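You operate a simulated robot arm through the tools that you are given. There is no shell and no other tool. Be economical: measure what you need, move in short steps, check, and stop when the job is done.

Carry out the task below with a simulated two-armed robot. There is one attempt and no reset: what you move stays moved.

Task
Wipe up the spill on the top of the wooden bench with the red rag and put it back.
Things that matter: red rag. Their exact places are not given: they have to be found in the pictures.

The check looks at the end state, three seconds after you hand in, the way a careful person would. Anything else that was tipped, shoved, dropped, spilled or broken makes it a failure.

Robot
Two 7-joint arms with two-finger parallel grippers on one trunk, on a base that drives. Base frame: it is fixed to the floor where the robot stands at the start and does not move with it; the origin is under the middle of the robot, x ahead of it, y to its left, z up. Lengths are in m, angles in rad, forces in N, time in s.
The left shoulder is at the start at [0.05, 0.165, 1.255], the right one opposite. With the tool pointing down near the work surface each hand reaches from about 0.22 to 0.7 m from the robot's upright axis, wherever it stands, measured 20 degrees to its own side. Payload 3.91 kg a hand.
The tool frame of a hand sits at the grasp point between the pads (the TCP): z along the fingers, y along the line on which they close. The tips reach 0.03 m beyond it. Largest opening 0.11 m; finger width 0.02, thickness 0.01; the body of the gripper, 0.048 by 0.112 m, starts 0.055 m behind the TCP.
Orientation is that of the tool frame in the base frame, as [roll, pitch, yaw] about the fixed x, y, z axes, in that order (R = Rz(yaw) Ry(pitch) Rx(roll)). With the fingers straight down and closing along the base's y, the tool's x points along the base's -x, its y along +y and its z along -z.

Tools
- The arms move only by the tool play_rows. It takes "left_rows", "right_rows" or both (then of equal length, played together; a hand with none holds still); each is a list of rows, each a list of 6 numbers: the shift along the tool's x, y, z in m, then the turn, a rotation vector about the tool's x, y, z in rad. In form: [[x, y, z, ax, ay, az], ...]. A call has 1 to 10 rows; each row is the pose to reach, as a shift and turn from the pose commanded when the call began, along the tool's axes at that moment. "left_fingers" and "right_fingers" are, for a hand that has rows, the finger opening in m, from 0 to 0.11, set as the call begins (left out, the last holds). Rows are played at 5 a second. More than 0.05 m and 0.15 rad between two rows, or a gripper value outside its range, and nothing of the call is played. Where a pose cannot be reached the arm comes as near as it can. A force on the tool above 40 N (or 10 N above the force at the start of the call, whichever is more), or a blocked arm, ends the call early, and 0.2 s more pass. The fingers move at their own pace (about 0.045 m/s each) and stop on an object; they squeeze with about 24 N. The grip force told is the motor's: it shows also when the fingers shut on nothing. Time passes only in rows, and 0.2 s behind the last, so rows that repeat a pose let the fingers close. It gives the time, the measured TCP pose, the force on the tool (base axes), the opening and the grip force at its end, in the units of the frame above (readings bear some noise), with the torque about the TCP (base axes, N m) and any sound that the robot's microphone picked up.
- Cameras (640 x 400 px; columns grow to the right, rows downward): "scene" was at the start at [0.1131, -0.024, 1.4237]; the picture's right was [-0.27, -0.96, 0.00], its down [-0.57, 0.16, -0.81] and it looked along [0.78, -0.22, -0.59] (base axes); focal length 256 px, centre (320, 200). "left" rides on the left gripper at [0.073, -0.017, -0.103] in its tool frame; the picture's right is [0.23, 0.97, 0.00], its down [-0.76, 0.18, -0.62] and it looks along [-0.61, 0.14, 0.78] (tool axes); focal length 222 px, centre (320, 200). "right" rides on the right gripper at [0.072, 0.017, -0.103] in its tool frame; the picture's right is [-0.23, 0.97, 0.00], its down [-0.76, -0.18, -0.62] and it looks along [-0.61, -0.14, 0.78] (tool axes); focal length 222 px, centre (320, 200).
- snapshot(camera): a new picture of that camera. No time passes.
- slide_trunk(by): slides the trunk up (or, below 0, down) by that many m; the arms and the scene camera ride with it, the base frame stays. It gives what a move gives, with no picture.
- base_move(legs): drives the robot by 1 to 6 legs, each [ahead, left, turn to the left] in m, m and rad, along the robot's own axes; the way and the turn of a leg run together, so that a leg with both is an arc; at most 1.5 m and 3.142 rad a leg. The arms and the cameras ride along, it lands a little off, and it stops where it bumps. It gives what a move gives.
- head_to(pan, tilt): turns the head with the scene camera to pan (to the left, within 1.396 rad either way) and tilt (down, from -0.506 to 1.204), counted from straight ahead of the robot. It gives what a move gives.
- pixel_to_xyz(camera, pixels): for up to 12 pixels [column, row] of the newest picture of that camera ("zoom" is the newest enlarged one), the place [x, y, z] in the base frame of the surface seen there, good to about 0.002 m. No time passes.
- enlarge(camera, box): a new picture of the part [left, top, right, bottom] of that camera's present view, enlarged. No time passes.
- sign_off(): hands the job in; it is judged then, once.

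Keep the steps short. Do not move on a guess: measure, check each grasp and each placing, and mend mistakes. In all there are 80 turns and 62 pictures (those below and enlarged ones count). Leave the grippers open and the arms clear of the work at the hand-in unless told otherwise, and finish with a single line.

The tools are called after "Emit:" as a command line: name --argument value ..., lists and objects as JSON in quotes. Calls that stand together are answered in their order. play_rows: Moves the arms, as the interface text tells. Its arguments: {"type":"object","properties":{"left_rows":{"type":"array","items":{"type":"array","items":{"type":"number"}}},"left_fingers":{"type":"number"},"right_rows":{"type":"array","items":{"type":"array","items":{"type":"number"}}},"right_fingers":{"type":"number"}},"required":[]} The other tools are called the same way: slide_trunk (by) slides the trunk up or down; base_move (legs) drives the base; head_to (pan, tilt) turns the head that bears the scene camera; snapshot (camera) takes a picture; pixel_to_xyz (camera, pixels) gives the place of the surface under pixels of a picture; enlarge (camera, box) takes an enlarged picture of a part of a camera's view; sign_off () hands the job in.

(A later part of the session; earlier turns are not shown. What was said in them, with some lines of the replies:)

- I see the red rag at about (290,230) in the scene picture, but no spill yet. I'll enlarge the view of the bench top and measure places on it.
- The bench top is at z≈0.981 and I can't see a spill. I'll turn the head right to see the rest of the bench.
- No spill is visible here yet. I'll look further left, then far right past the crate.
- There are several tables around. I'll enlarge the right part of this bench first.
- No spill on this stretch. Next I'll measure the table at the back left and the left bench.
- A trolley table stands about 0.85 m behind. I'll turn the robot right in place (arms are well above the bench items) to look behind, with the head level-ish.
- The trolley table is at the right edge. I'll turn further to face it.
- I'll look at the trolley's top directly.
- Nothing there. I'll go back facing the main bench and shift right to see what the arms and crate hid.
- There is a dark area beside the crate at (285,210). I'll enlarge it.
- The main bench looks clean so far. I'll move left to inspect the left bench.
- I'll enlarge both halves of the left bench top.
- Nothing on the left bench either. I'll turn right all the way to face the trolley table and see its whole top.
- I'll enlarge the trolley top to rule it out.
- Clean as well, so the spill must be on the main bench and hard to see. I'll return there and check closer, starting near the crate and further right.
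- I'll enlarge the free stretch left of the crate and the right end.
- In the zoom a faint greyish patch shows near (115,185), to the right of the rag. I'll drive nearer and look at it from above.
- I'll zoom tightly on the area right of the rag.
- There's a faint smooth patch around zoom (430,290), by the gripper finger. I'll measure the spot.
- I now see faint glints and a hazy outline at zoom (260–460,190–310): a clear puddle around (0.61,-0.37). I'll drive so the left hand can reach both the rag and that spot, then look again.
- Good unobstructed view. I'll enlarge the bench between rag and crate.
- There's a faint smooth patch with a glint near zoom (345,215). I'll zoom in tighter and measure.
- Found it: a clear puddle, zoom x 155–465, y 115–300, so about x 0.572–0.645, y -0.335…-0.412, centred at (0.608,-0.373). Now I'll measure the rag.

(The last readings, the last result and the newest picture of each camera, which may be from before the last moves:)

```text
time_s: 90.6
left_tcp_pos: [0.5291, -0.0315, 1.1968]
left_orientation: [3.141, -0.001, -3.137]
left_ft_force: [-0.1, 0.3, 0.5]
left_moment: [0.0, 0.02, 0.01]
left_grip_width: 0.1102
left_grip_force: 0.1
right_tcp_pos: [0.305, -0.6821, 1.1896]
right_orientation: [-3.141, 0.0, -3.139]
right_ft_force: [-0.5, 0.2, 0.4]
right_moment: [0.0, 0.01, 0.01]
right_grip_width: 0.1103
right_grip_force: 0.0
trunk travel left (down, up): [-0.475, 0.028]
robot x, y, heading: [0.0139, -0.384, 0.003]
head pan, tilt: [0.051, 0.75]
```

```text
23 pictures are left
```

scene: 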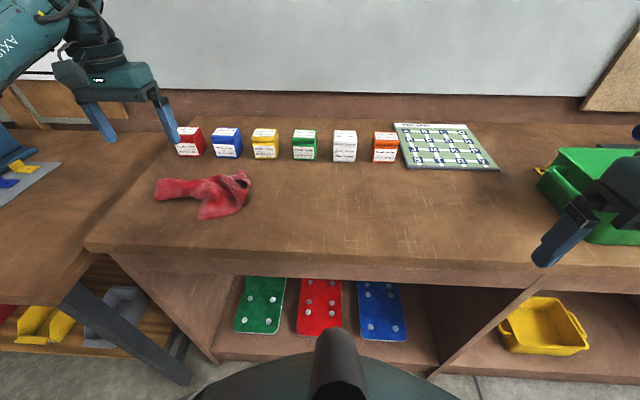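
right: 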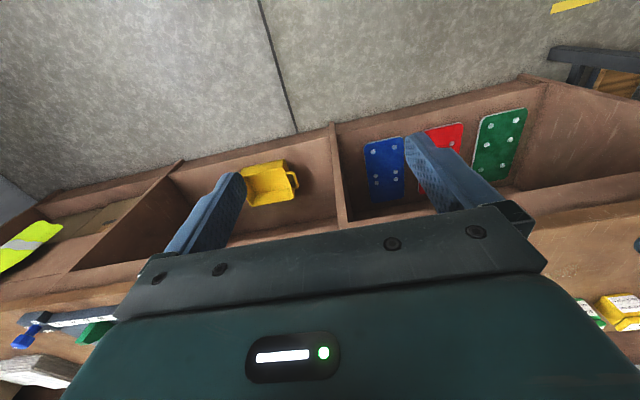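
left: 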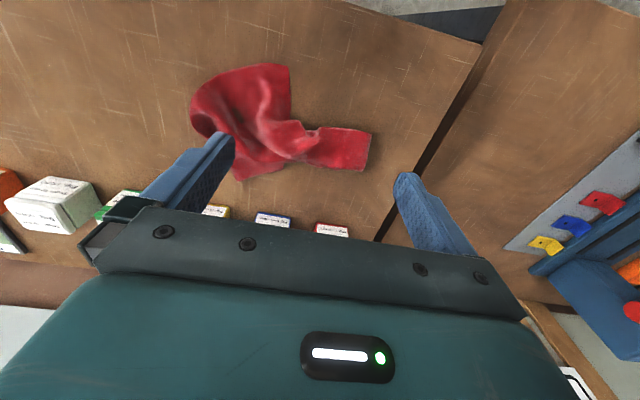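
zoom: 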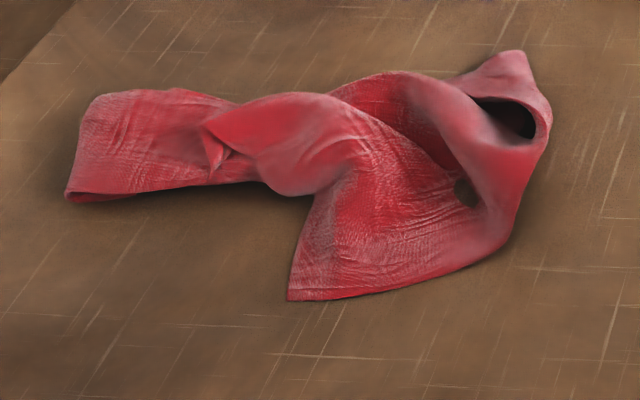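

The neck of the rag at zoom (265,140) is narrow, a good grip closing along x. I'll measure its edges and the box fronts while turning the left hand 86° in place, high above.

Emit:
pixel_to_xyz --camera "zoom" --pixels '[[240, 184], [240, 178], [240, 105], [240, 98], [275, 190], [275, 180], [270, 140], [280, 98], [280, 85], [505, 60], [505, 45], [95, 200]]'

Emit:
pixel_to_xyz --camera "scene" --pixels '[[190, 156], [227, 157], [265, 159], [305, 159], [345, 161], [385, 162], [410, 169], [490, 170], [550, 205]]'

Emit:
play_rows --left_rows '[[0, 0, 0, 0, 0, 0.15], [0, 0, 0, 0, 0, 0.3], [0, 0, 0, 0, 0, 0.45], [0, 0, 0, 0, 0, 0.6], [0, 0, 0, 0, 0, 0.75], [0, 0, 0, 0, 0, 0.9], [0, 0, 0, 0, 0, 1.05], [0, 0, 0, 0, 0, 1.2], [0, 0, 0, 0, 0, 1.35], [0, 0, 0, 0, 0, 1.5]]'

```text
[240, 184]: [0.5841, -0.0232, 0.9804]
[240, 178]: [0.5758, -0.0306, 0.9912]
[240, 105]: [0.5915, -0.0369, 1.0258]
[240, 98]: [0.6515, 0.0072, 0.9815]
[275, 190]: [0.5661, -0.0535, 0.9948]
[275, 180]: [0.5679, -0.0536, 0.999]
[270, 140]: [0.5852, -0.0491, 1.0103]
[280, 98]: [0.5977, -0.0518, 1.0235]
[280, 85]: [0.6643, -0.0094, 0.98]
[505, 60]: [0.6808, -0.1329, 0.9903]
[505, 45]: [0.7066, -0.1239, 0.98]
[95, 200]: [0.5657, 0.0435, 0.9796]
```

```text
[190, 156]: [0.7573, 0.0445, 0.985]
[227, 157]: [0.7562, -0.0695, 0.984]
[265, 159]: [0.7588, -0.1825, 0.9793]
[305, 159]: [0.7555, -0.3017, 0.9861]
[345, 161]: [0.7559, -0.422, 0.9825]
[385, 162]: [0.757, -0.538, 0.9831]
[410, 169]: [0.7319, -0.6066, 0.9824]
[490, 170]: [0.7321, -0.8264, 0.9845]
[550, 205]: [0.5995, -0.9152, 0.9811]
```

```text
time_s: 92.8
left_tcp_pos: [0.3215, -0.2364, 1.2088]
left_orientation: [3.136, -0.001, 1.675]
left_ft_force: [0.1, -0.7, 1.2]
left_moment: [-0.01, -0.03, -0.02]
left_grip_width: 0.1101
left_grip_force: 0.1
left hand out of reach, approached as far as the arm can: row 3, 4, 5, 6, 7, 8, 9, 10
right_tcp_pos: [0.3044, -0.6812, 1.189]
right_orientation: [3.141, 0.003, -3.14]
right_ft_force: [-0.5, -0.2, 0.3]
right_moment: [0.03, -0.02, 0.02]
right_grip_width: 0.1099
right_grip_force: 0.1
trunk travel left (down, up): [-0.475, 0.028]
robot x, y, heading: [0.0103, -0.3831, 0.003]
head pan, tilt: [0.051, 0.75]
```

That turn isn't reachable there; the arm drew back to (0.32,-0.24), clear of everything. I'll turn back the other way and read the pose.

Emit:
play_rows --left_rows '[[0, 0, 0, 0, 0, -0.15], [0, 0, 0, 0, 0, -0.3], [0, 0, 0, 0, 0, -0.45], [0, 0, 0, 0, 0, -0.6], [0, 0, 0, 0, 0, -0.75], [0, 0, 0, 0, 0, -0.9], [0, 0, 0, 0, 0, -1.05], [0, 0, 0, 0, 0, -1.2], [0, 0, 0, 0, 0, -1.35], [0, 0, 0, 0, 0, -1.5]]'

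```text
time_s: 95.0
left_tcp_pos: [0.3212, -0.2395, 1.2065]
left_orientation: [3.141, 0.0, -3.134]
left_ft_force: [0.5, -0.1, -0.2]
left_moment: [0.0, -0.02, 0.04]
left_grip_width: 0.11
left_grip_force: 0.0
right_tcp_pos: [0.3042, -0.6814, 1.1902]
right_orientation: [-3.141, 0.003, -3.137]
right_ft_force: [0.3, 1.1, -0.5]
right_moment: [-0.01, -0.01, 0.0]
right_grip_width: 0.1101
right_grip_force: 0.0
trunk travel left (down, up): [-0.475, 0.028]
robot x, y, heading: [0.016, -0.385, 0.003]
head pan, tilt: [0.051, 0.75]
```

Now the opposite turn, here where there is room.

Emit:
play_rows --left_rows '[[0, 0, 0, 0, 0, -0.15], [0, 0, 0, 0, 0, -0.3], [0, 0, 0, 0, 0, -0.45], [0, 0, 0, 0, 0, -0.6], [0, 0, 0, 0, 0, -0.75], [0, 0, 0, 0, 0, -0.9], [0, 0, 0, 0, 0, -1.05], [0, 0, 0, 0, 0, -1.2], [0, 0, 0, 0, 0, -1.35], [0, 0, 0, 0, 0, -1.5]]'

```text
time_s: 97.2
left_tcp_pos: [0.3215, -0.24, 1.2077]
left_orientation: [-3.141, -0.002, -1.635]
left_ft_force: [0.2, 0.1, 0.4]
left_moment: [0.03, 0.03, 0.01]
left_grip_width: 0.1099
left_grip_force: 0.0
right_tcp_pos: [0.3042, -0.6823, 1.1881]
right_orientation: [-3.141, 0.001, -3.137]
right_ft_force: [0.4, -0.4, -0.1]
right_moment: [-0.02, 0.0, 0.0]
right_grip_width: 0.11
right_grip_force: 0.1
trunk travel left (down, up): [-0.475, 0.028]
robot x, y, heading: [0.0143, -0.3824, -0.0]
head pan, tilt: [0.051, 0.75]
```

That works. I'll move over the neck at (0.585,-0.048), staying high.

Emit:
play_rows --left_rows '[[-0.0298, -0.0358, 0, 0, 0, 0], [-0.0596, -0.0716, 0, 0, 0, 0], [-0.0894, -0.1074, 0, 0, 0, 0], [-0.119, -0.1433, 0, 0, 0, 0], [-0.149, -0.179, 0, 0, 0, 0], [-0.1787, -0.215, 0, 0, 0, 0], [-0.2085, -0.2507, 0, 0, 0, 0]]' --left_fingers 0.1

Emit:
snapshot --camera "left"

```text
time_s: 98.8
left_tcp_pos: [0.587, -0.0479, 1.2065]
left_orientation: [3.14, 0.002, -1.639]
left_ft_force: [-0.1, 0.3, -0.3]
left_moment: [-0.02, 0.03, -0.01]
left_grip_width: 0.0999
left_grip_force: 0.0
right_tcp_pos: [0.3052, -0.6839, 1.1882]
right_orientation: [3.141, 0.0, -3.14]
right_ft_force: [-1.1, -0.2, 0.2]
right_moment: [-0.02, 0.05, -0.01]
right_grip_width: 0.1098
right_grip_force: 0.1
trunk travel left (down, up): [-0.475, 0.028]
robot x, y, heading: [0.0156, -0.3822, 0.004]
head pan, tilt: [0.051, 0.75]
```

```text
22 pictures are left
```

left: 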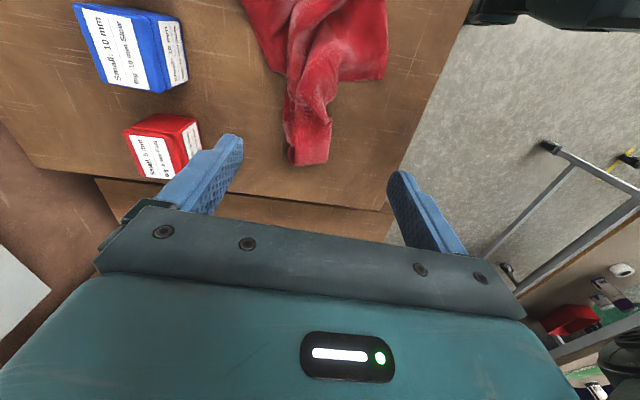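

The rag lies between the fingers. I'll descend to TCP z≈1.016 (tips ≈6 mm above the bench).

Emit:
play_rows --left_rows '[[0, 0, 0.05, 0, 0, 0], [0, 0, 0.1, 0, 0, 0], [0, 0, 0.14, 0, 0, 0], [0, 0, 0.17, 0, 0, 0], [0, 0, 0.19, 0, 0, 0]]'

Emit:
snapshot --camera "scene"

```text
time_s: 100.0
left_tcp_pos: [0.5866, -0.0494, 1.0163]
left_orientation: [-3.139, 0.0, -1.638]
left_ft_force: [0.5, 0.4, 0.6]
left_moment: [-0.01, -0.03, -0.02]
left_grip_width: 0.1
left_grip_force: 0.0
right_tcp_pos: [0.3046, -0.6813, 1.1884]
right_orientation: [3.141, 0.0, -3.138]
right_ft_force: [0.4, 0.5, -0.1]
right_moment: [0.01, 0.03, 0.01]
right_grip_width: 0.1099
right_grip_force: 0.1
trunk travel left (down, up): [-0.475, 0.028]
robot x, y, heading: [0.0176, -0.3801, 0.001]
head pan, tilt: [0.051, 0.75]
```

```text
21 pictures are left
```

scene: 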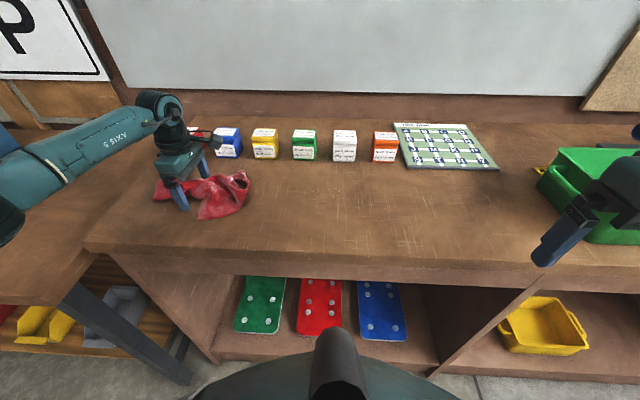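

The fingers straddle the neck. I'll close.

Emit:
play_rows --left_rows '[[0, 0, 0, 0, 0, 0], [0, 0, 0, 0, 0, 0], [0, 0, 0, 0, 0, 0], [0, 0, 0, 0, 0, 0], [0, 0, 0, 0, 0, 0], [0, 0, 0, 0, 0, 0], [0, 0, 0, 0, 0, 0]]' --left_fingers 0.0

Emit:
enlarge --camera "scene" --box '[140, 110, 300, 240]'

```text
time_s: 101.6
left_tcp_pos: [0.5856, -0.0487, 1.0182]
left_orientation: [-3.142, 0.0, -1.64]
left_ft_force: [-0.8, 0.7, 4.6]
left_moment: [0.04, 0.02, 0.0]
left_grip_width: 0.0058
left_grip_force: 23.9
right_tcp_pos: [0.3055, -0.6821, 1.1897]
right_orientation: [3.139, 0.003, -3.139]
right_ft_force: [-0.3, 0.4, 0.1]
right_moment: [0.0, -0.03, -0.02]
right_grip_width: 0.1103
right_grip_force: 0.0
trunk travel left (down, up): [-0.475, 0.028]
robot x, y, heading: [0.0156, -0.383, 0.005]
head pan, tilt: [0.051, 0.75]
```

```text
3.08 times, centred on (220, 175) of scene
```

zoom: 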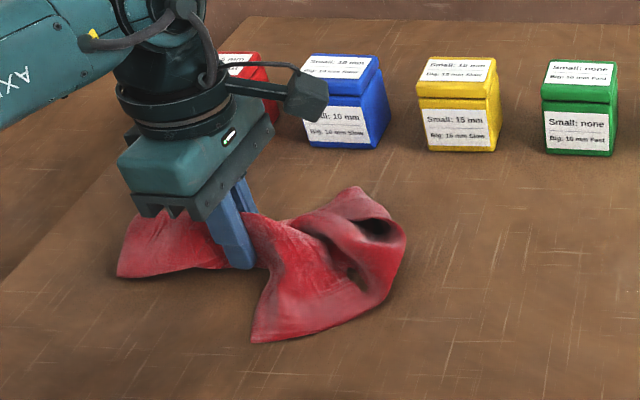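

The rag is gripped (5.8 mm, 24 N). I'll lift 6 cm and carry it to near the spill.

Emit:
play_rows --left_rows '[[0, 0, -0.03, 0, 0, 0], [0, 0, -0.06, 0, 0, 0], [0.0415, -0.006, -0.06, 0, 0, 0], [0.083, -0.012, -0.06, 0, 0, 0], [0.1245, -0.018, -0.06, 0, 0, 0], [0.166, -0.024, -0.06, 0, 0, 0], [0.2075, -0.03, -0.06, 0, 0, 0], [0.249, -0.0358, -0.06, 0, 0, 0]]'

Emit:
enlarge --camera "scene" --box '[170, 110, 400, 254]'

```text
time_s: 103.4
left_tcp_pos: [0.6052, -0.3013, 1.0764]
left_orientation: [-3.14, 0.0, -1.638]
left_ft_force: [0.2, -0.2, 1.0]
left_moment: [0.02, -0.03, 0.01]
left_grip_width: 0.0051
left_grip_force: 24.1
right_tcp_pos: [0.3046, -0.6829, 1.1895]
right_orientation: [3.14, 0.001, -3.14]
right_ft_force: [-0.5, -0.7, 0.4]
right_moment: [0.0, -0.02, -0.03]
right_grip_width: 0.1098
right_grip_force: 0.1
trunk travel left (down, up): [-0.475, 0.028]
robot x, y, heading: [0.0163, -0.3852, 0.003]
head pan, tilt: [0.051, 0.75]
```

```text
2.78 times, centred on (285, 182) of scene
```

zoom: 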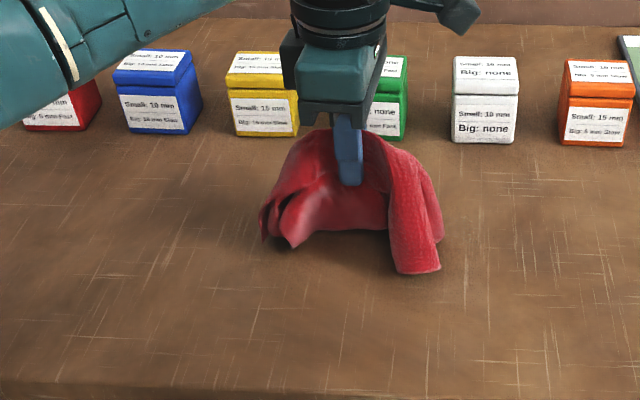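

The cloth drapes softly. I'll lower it and make a first stroke over the spill along y, -0.30 to -0.45 and back.

Emit:
play_rows --left_rows '[[0, 0, 0.035, 0, 0, 0], [0, 0, 0.062, 0, 0, 0], [0.04, 0, 0.062, 0, 0, 0], [0.08, 0, 0.062, 0, 0, 0], [0.12, 0, 0.062, 0, 0, 0], [0.15, 0, 0.062, 0, 0, 0], [0.11, 0, 0.062, 0, 0, 0], [0.07, 0, 0.062, 0, 0, 0], [0.03, 0, 0.062, 0, 0, 0], [0.0, 0, 0.062, 0, 0, 0]]'

Emit:
enlarge --camera "scene" --box '[200, 130, 400, 255]'

```text
time_s: 105.6
left_tcp_pos: [0.605, -0.2994, 1.0158]
left_orientation: [-3.141, 0.0, -1.639]
left_ft_force: [0.6, 0.8, 0.8]
left_moment: [-0.01, 0.0, 0.0]
left_grip_width: 0.0053
left_grip_force: 23.6
right_tcp_pos: [0.3053, -0.6814, 1.1896]
right_orientation: [3.141, 0.002, -3.139]
right_ft_force: [-0.1, 0.3, -0.5]
right_moment: [0.03, 0.0, 0.0]
right_grip_width: 0.1098
right_grip_force: 0.0
trunk travel left (down, up): [-0.475, 0.028]
robot x, y, heading: [0.0168, -0.3833, 0.002]
head pan, tilt: [0.051, 0.75]
```

```text
3.20 times, centred on (300, 192) of scene
```

zoom: 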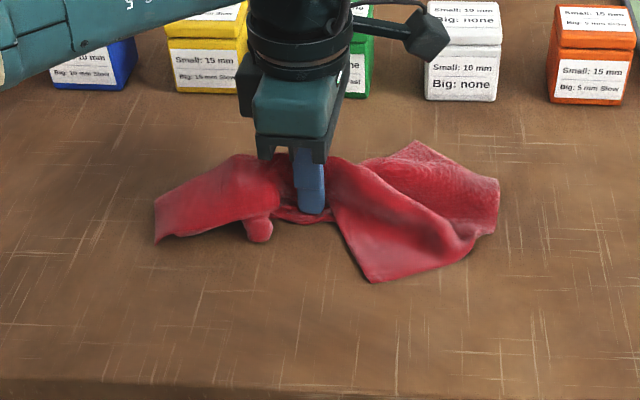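

The stroke worked, pressure is light (~1 N). I'll press 5 mm lower and wipe more lanes: at x≈0.605 out, 0.635 back.

Emit:
play_rows --left_rows '[[0.02, 0, 0.005, 0, 0, 0], [0.06, 0, 0.005, 0, 0, 0], [0.1, 0, 0.005, 0, 0, 0], [0.14, 0, 0.005, 0, 0, 0], [0.14, -0.03, 0.005, 0, 0, 0], [0.1, -0.03, 0.005, 0, 0, 0], [0.06, -0.03, 0.005, 0, 0, 0], [0.02, -0.03, 0.005, 0, 0, 0], [0.02, 0.0, 0.005, 0, 0, 0], [0.02, 0.03, 0.005, 0, 0, 0]]'

Emit:
play_rows --left_rows '[[0.04, 0, 0, 0, 0, 0], [0.08, 0, 0, 0, 0, 0], [0.12, 0, 0, 0, 0, 0], [0.12, -0.04, 0, 0, 0, 0], [0.08, -0.045, 0, 0, 0, 0], [0.04, -0.045, 0, 0, 0, 0], [0.04, -0.01, 0, 0, 0, 0], [0.07, -0.015, 0, 0, 0, 0], [0.07, -0.05, 0, 0, 0, 0], [0.07, -0.015, 0, 0, 0, 0]]'

```text
time_s: 107.8
left_tcp_pos: [0.5742, -0.3166, 1.0131]
left_orientation: [-3.137, 0.0, -1.635]
left_ft_force: [6.1, 0.2, 21.3]
left_moment: [-0.02, -0.12, 0.02]
left_grip_width: 0.0049
left_grip_force: 23.2
left hand out of reach, approached as far as the arm can: row 5, 6
right_tcp_pos: [0.3043, -0.6817, 1.1908]
right_orientation: [-3.141, 0.001, -3.141]
right_ft_force: [0.3, 0.5, 0.6]
right_moment: [-0.01, -0.01, -0.01]
right_grip_width: 0.1098
right_grip_force: 0.1
trunk travel left (down, up): [-0.475, 0.028]
robot x, y, heading: [0.0097, -0.3867, 0.002]
head pan, tilt: [0.051, 0.75]
```

```text
time_s: 110.0
left_tcp_pos: [0.5837, -0.3873, 1.0132]
left_orientation: [-3.139, -0.002, -1.637]
left_ft_force: [6.4, 0.5, 19.5]
left_moment: [-0.04, -0.13, 0.0]
left_grip_width: 0.0052
left_grip_force: 23.7
left hand out of reach, approached as far as the arm can: row 4
right_tcp_pos: [0.3033, -0.681, 1.1901]
right_orientation: [-3.14, 0.003, -3.14]
right_ft_force: [-0.1, -0.5, 0.1]
right_moment: [-0.03, -0.02, 0.0]
right_grip_width: 0.1101
right_grip_force: 0.1
trunk travel left (down, up): [-0.475, 0.028]
robot x, y, heading: [0.015, -0.3828, 0.0]
head pan, tilt: [0.051, 0.75]
```

Pressure was a good 20 N. I'll lift and carry the rag toward its home place, then look at the spill spot.

Emit:
play_rows --left_rows '[[0, 0, -0.04, 0, 0, 0], [0, 0, -0.08, 0, 0, 0], [-0.046, 0.003, -0.08, 0, 0, 0], [-0.092, 0.006, -0.08, 0, 0, 0], [-0.138, 0.009, -0.08, 0, 0, 0], [-0.184, 0.012, -0.08, 0, 0, 0], [-0.23, 0.015, -0.08, 0, 0, 0], [-0.276, 0.018, -0.08, 0, 0, 0], [-0.318, 0.02, -0.08, 0, 0, 0]]'

Emit:
enlarge --camera "scene" --box '[286, 169, 370, 221]'

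Emit:
enlarge --camera "scene" --box '[130, 100, 370, 250]'

```text
time_s: 112.0
left_tcp_pos: [0.5856, -0.0687, 1.0901]
left_orientation: [3.141, -0.002, -1.64]
left_ft_force: [-0.5, 0.3, -0.6]
left_moment: [-0.03, 0.05, -0.01]
left_grip_width: 0.0052
left_grip_force: 23.6
right_tcp_pos: [0.305, -0.6819, 1.1895]
right_orientation: [-3.141, 0.002, -3.14]
right_ft_force: [0.3, -0.1, 0.8]
right_moment: [0.01, -0.01, 0.02]
right_grip_width: 0.11
right_grip_force: 0.0
trunk travel left (down, up): [-0.475, 0.028]
robot x, y, heading: [0.0134, -0.3857, 0.002]
head pan, tilt: [0.051, 0.75]
```

```text
7.62 times, centred on (328, 195) of scene
```

zoom: 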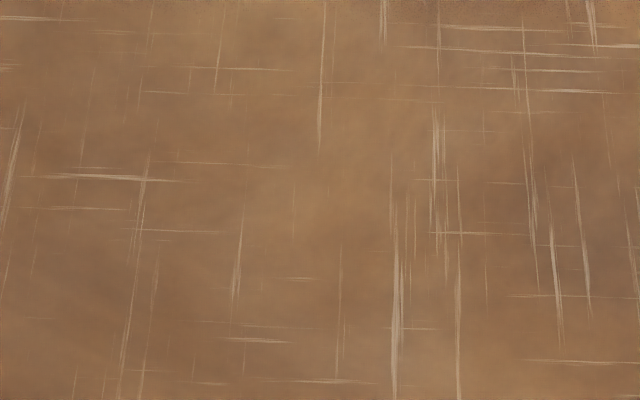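

```text
2.67 times, centred on (250, 175) of scene
```

zoom: 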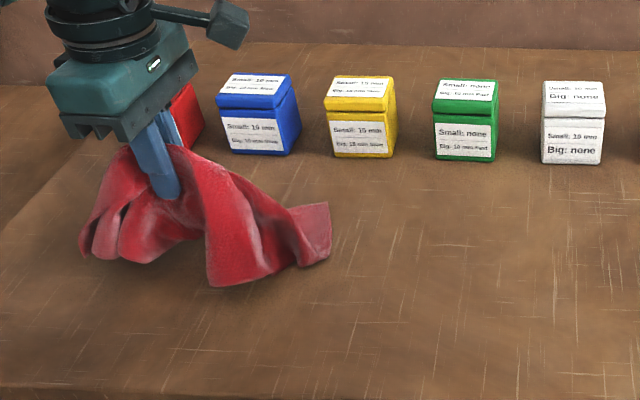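

The spill is gone: the scratches are continuous and there are no glints or film outline. I'll lower the rag at its original place (grip at y≈-0.045) and open.

Emit:
play_rows --left_rows '[[-0.024, 0, 0, 0, 0, 0], [-0.024, 0, 0.035, 0, 0, 0], [-0.024, 0, 0.07, 0, 0, 0], [-0.024, 0, 0.07, 0, 0, 0]]'

Emit:
play_rows --left_rows '[[0, 0, 0, 0, 0, 0], [0, 0, 0, 0, 0, 0], [0, 0, 0, 0, 0, 0], [0, 0, 0, 0, 0, 0], [0, 0, 0, 0, 0, 0], [0, 0, 0, 0, 0, 0]]' --left_fingers 0.1

Emit:
play_rows --left_rows '[[0, 0, -0.03, 0, 0, 0], [0, 0, -0.07, 0, 0, 0], [0, 0, -0.12, 0, 0, 0], [0, 0, -0.17, 0, 0, 0], [0, 0.04, -0.19, 0, 0, 0], [0, 0.08, -0.19, 0, 0, 0], [0.02, 0.12, -0.19, 0, 0, 0], [0.04, 0.16, -0.19, 0, 0, 0], [0.06, 0.2, -0.19, 0, 0, 0], [0.06, 0.24, -0.19, 0, 0, 0]]'

Emit:
snapshot --camera "scene"

```text
time_s: 113.0
left_tcp_pos: [0.588, -0.0462, 1.0193]
left_orientation: [-3.138, 0.001, -1.638]
left_ft_force: [0.2, 0.9, 0.1]
left_moment: [-0.01, 0.01, 0.05]
left_grip_width: 0.0053
left_grip_force: 24.1
right_tcp_pos: [0.3034, -0.6818, 1.1887]
right_orientation: [3.141, -0.001, -3.139]
right_ft_force: [0.0, -0.3, 0.4]
right_moment: [-0.02, 0.02, 0.04]
right_grip_width: 0.1101
right_grip_force: 0.1
trunk travel left (down, up): [-0.475, 0.028]
robot x, y, heading: [0.0148, -0.3844, -0.004]
head pan, tilt: [0.051, 0.75]
```

```text
time_s: 114.4
left_tcp_pos: [0.5876, -0.0466, 1.0196]
left_orientation: [-3.141, -0.001, -1.639]
left_ft_force: [0.5, 0.0, -0.5]
left_moment: [0.02, 0.03, -0.03]
left_grip_width: 0.0999
left_grip_force: 0.0
right_tcp_pos: [0.305, -0.6811, 1.1868]
right_orientation: [3.141, 0.0, -3.141]
right_ft_force: [0.3, -0.8, -0.5]
right_moment: [-0.02, 0.01, 0.0]
right_grip_width: 0.1101
right_grip_force: 0.0
trunk travel left (down, up): [-0.475, 0.028]
robot x, y, heading: [0.011, -0.3837, 0.0]
head pan, tilt: [0.051, 0.75]
```

```text
time_s: 116.6
left_tcp_pos: [0.3398, -0.0906, 1.2107]
left_orientation: [3.14, 0.0, -1.639]
left_ft_force: [-1.2, 0.8, 0.0]
left_moment: [-0.02, 0.0, -0.02]
left_grip_width: 0.1001
left_grip_force: 0.0
right_tcp_pos: [0.3046, -0.6823, 1.1905]
right_orientation: [-3.141, 0.002, -3.14]
right_ft_force: [-0.4, -0.3, -0.4]
right_moment: [-0.04, 0.02, 0.01]
right_grip_width: 0.1098
right_grip_force: 0.1
trunk travel left (down, up): [-0.475, 0.028]
robot x, y, heading: [0.0133, -0.3852, 0.002]
head pan, tilt: [0.051, 0.75]
```

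```text
15 pictures are left
```

scene: 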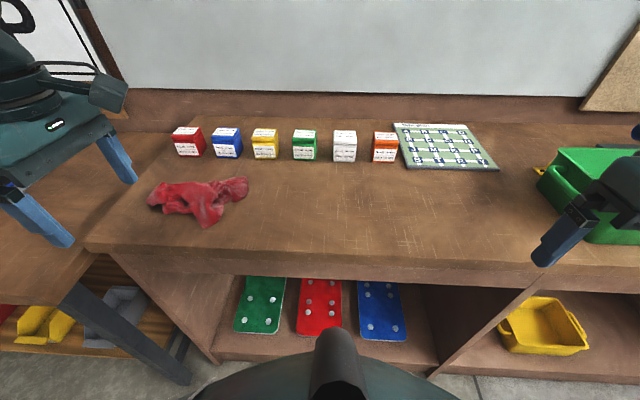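

The rag lies where it was, and the boxes are untouched. One last zoom to confirm that the spill spot and its surroundings are clean.

Emit:
enlarge --camera "scene" --box '[260, 160, 400, 248]'

Emit:
enlarge --camera "scene" --box '[296, 175, 360, 215]'

```text
4.55 times, centred on (330, 204) of scene
```

zoom: 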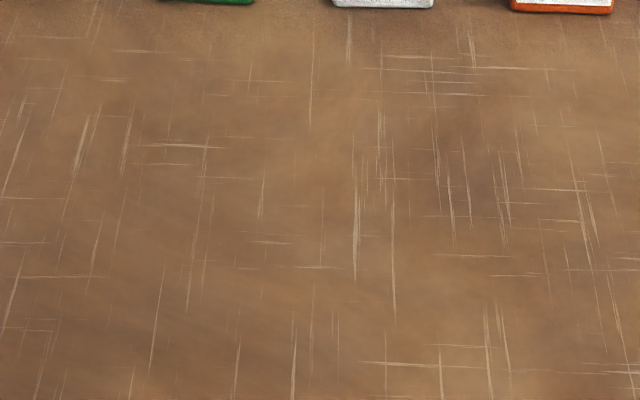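

```text
10.00 times, centred on (328, 195) of scene
```

zoom: 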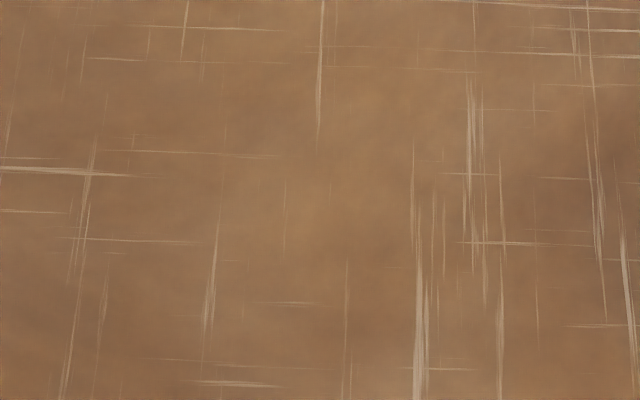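

The spot is fully clean, the rag is back, the grippers are open and the arms are clear. I'm handing in.

Emit:
sign_off

```text
The job is handed in.
```

The clear puddle on the wooden bench is wiped up, the red rag is back where it lay, and nothing else was disturbed.
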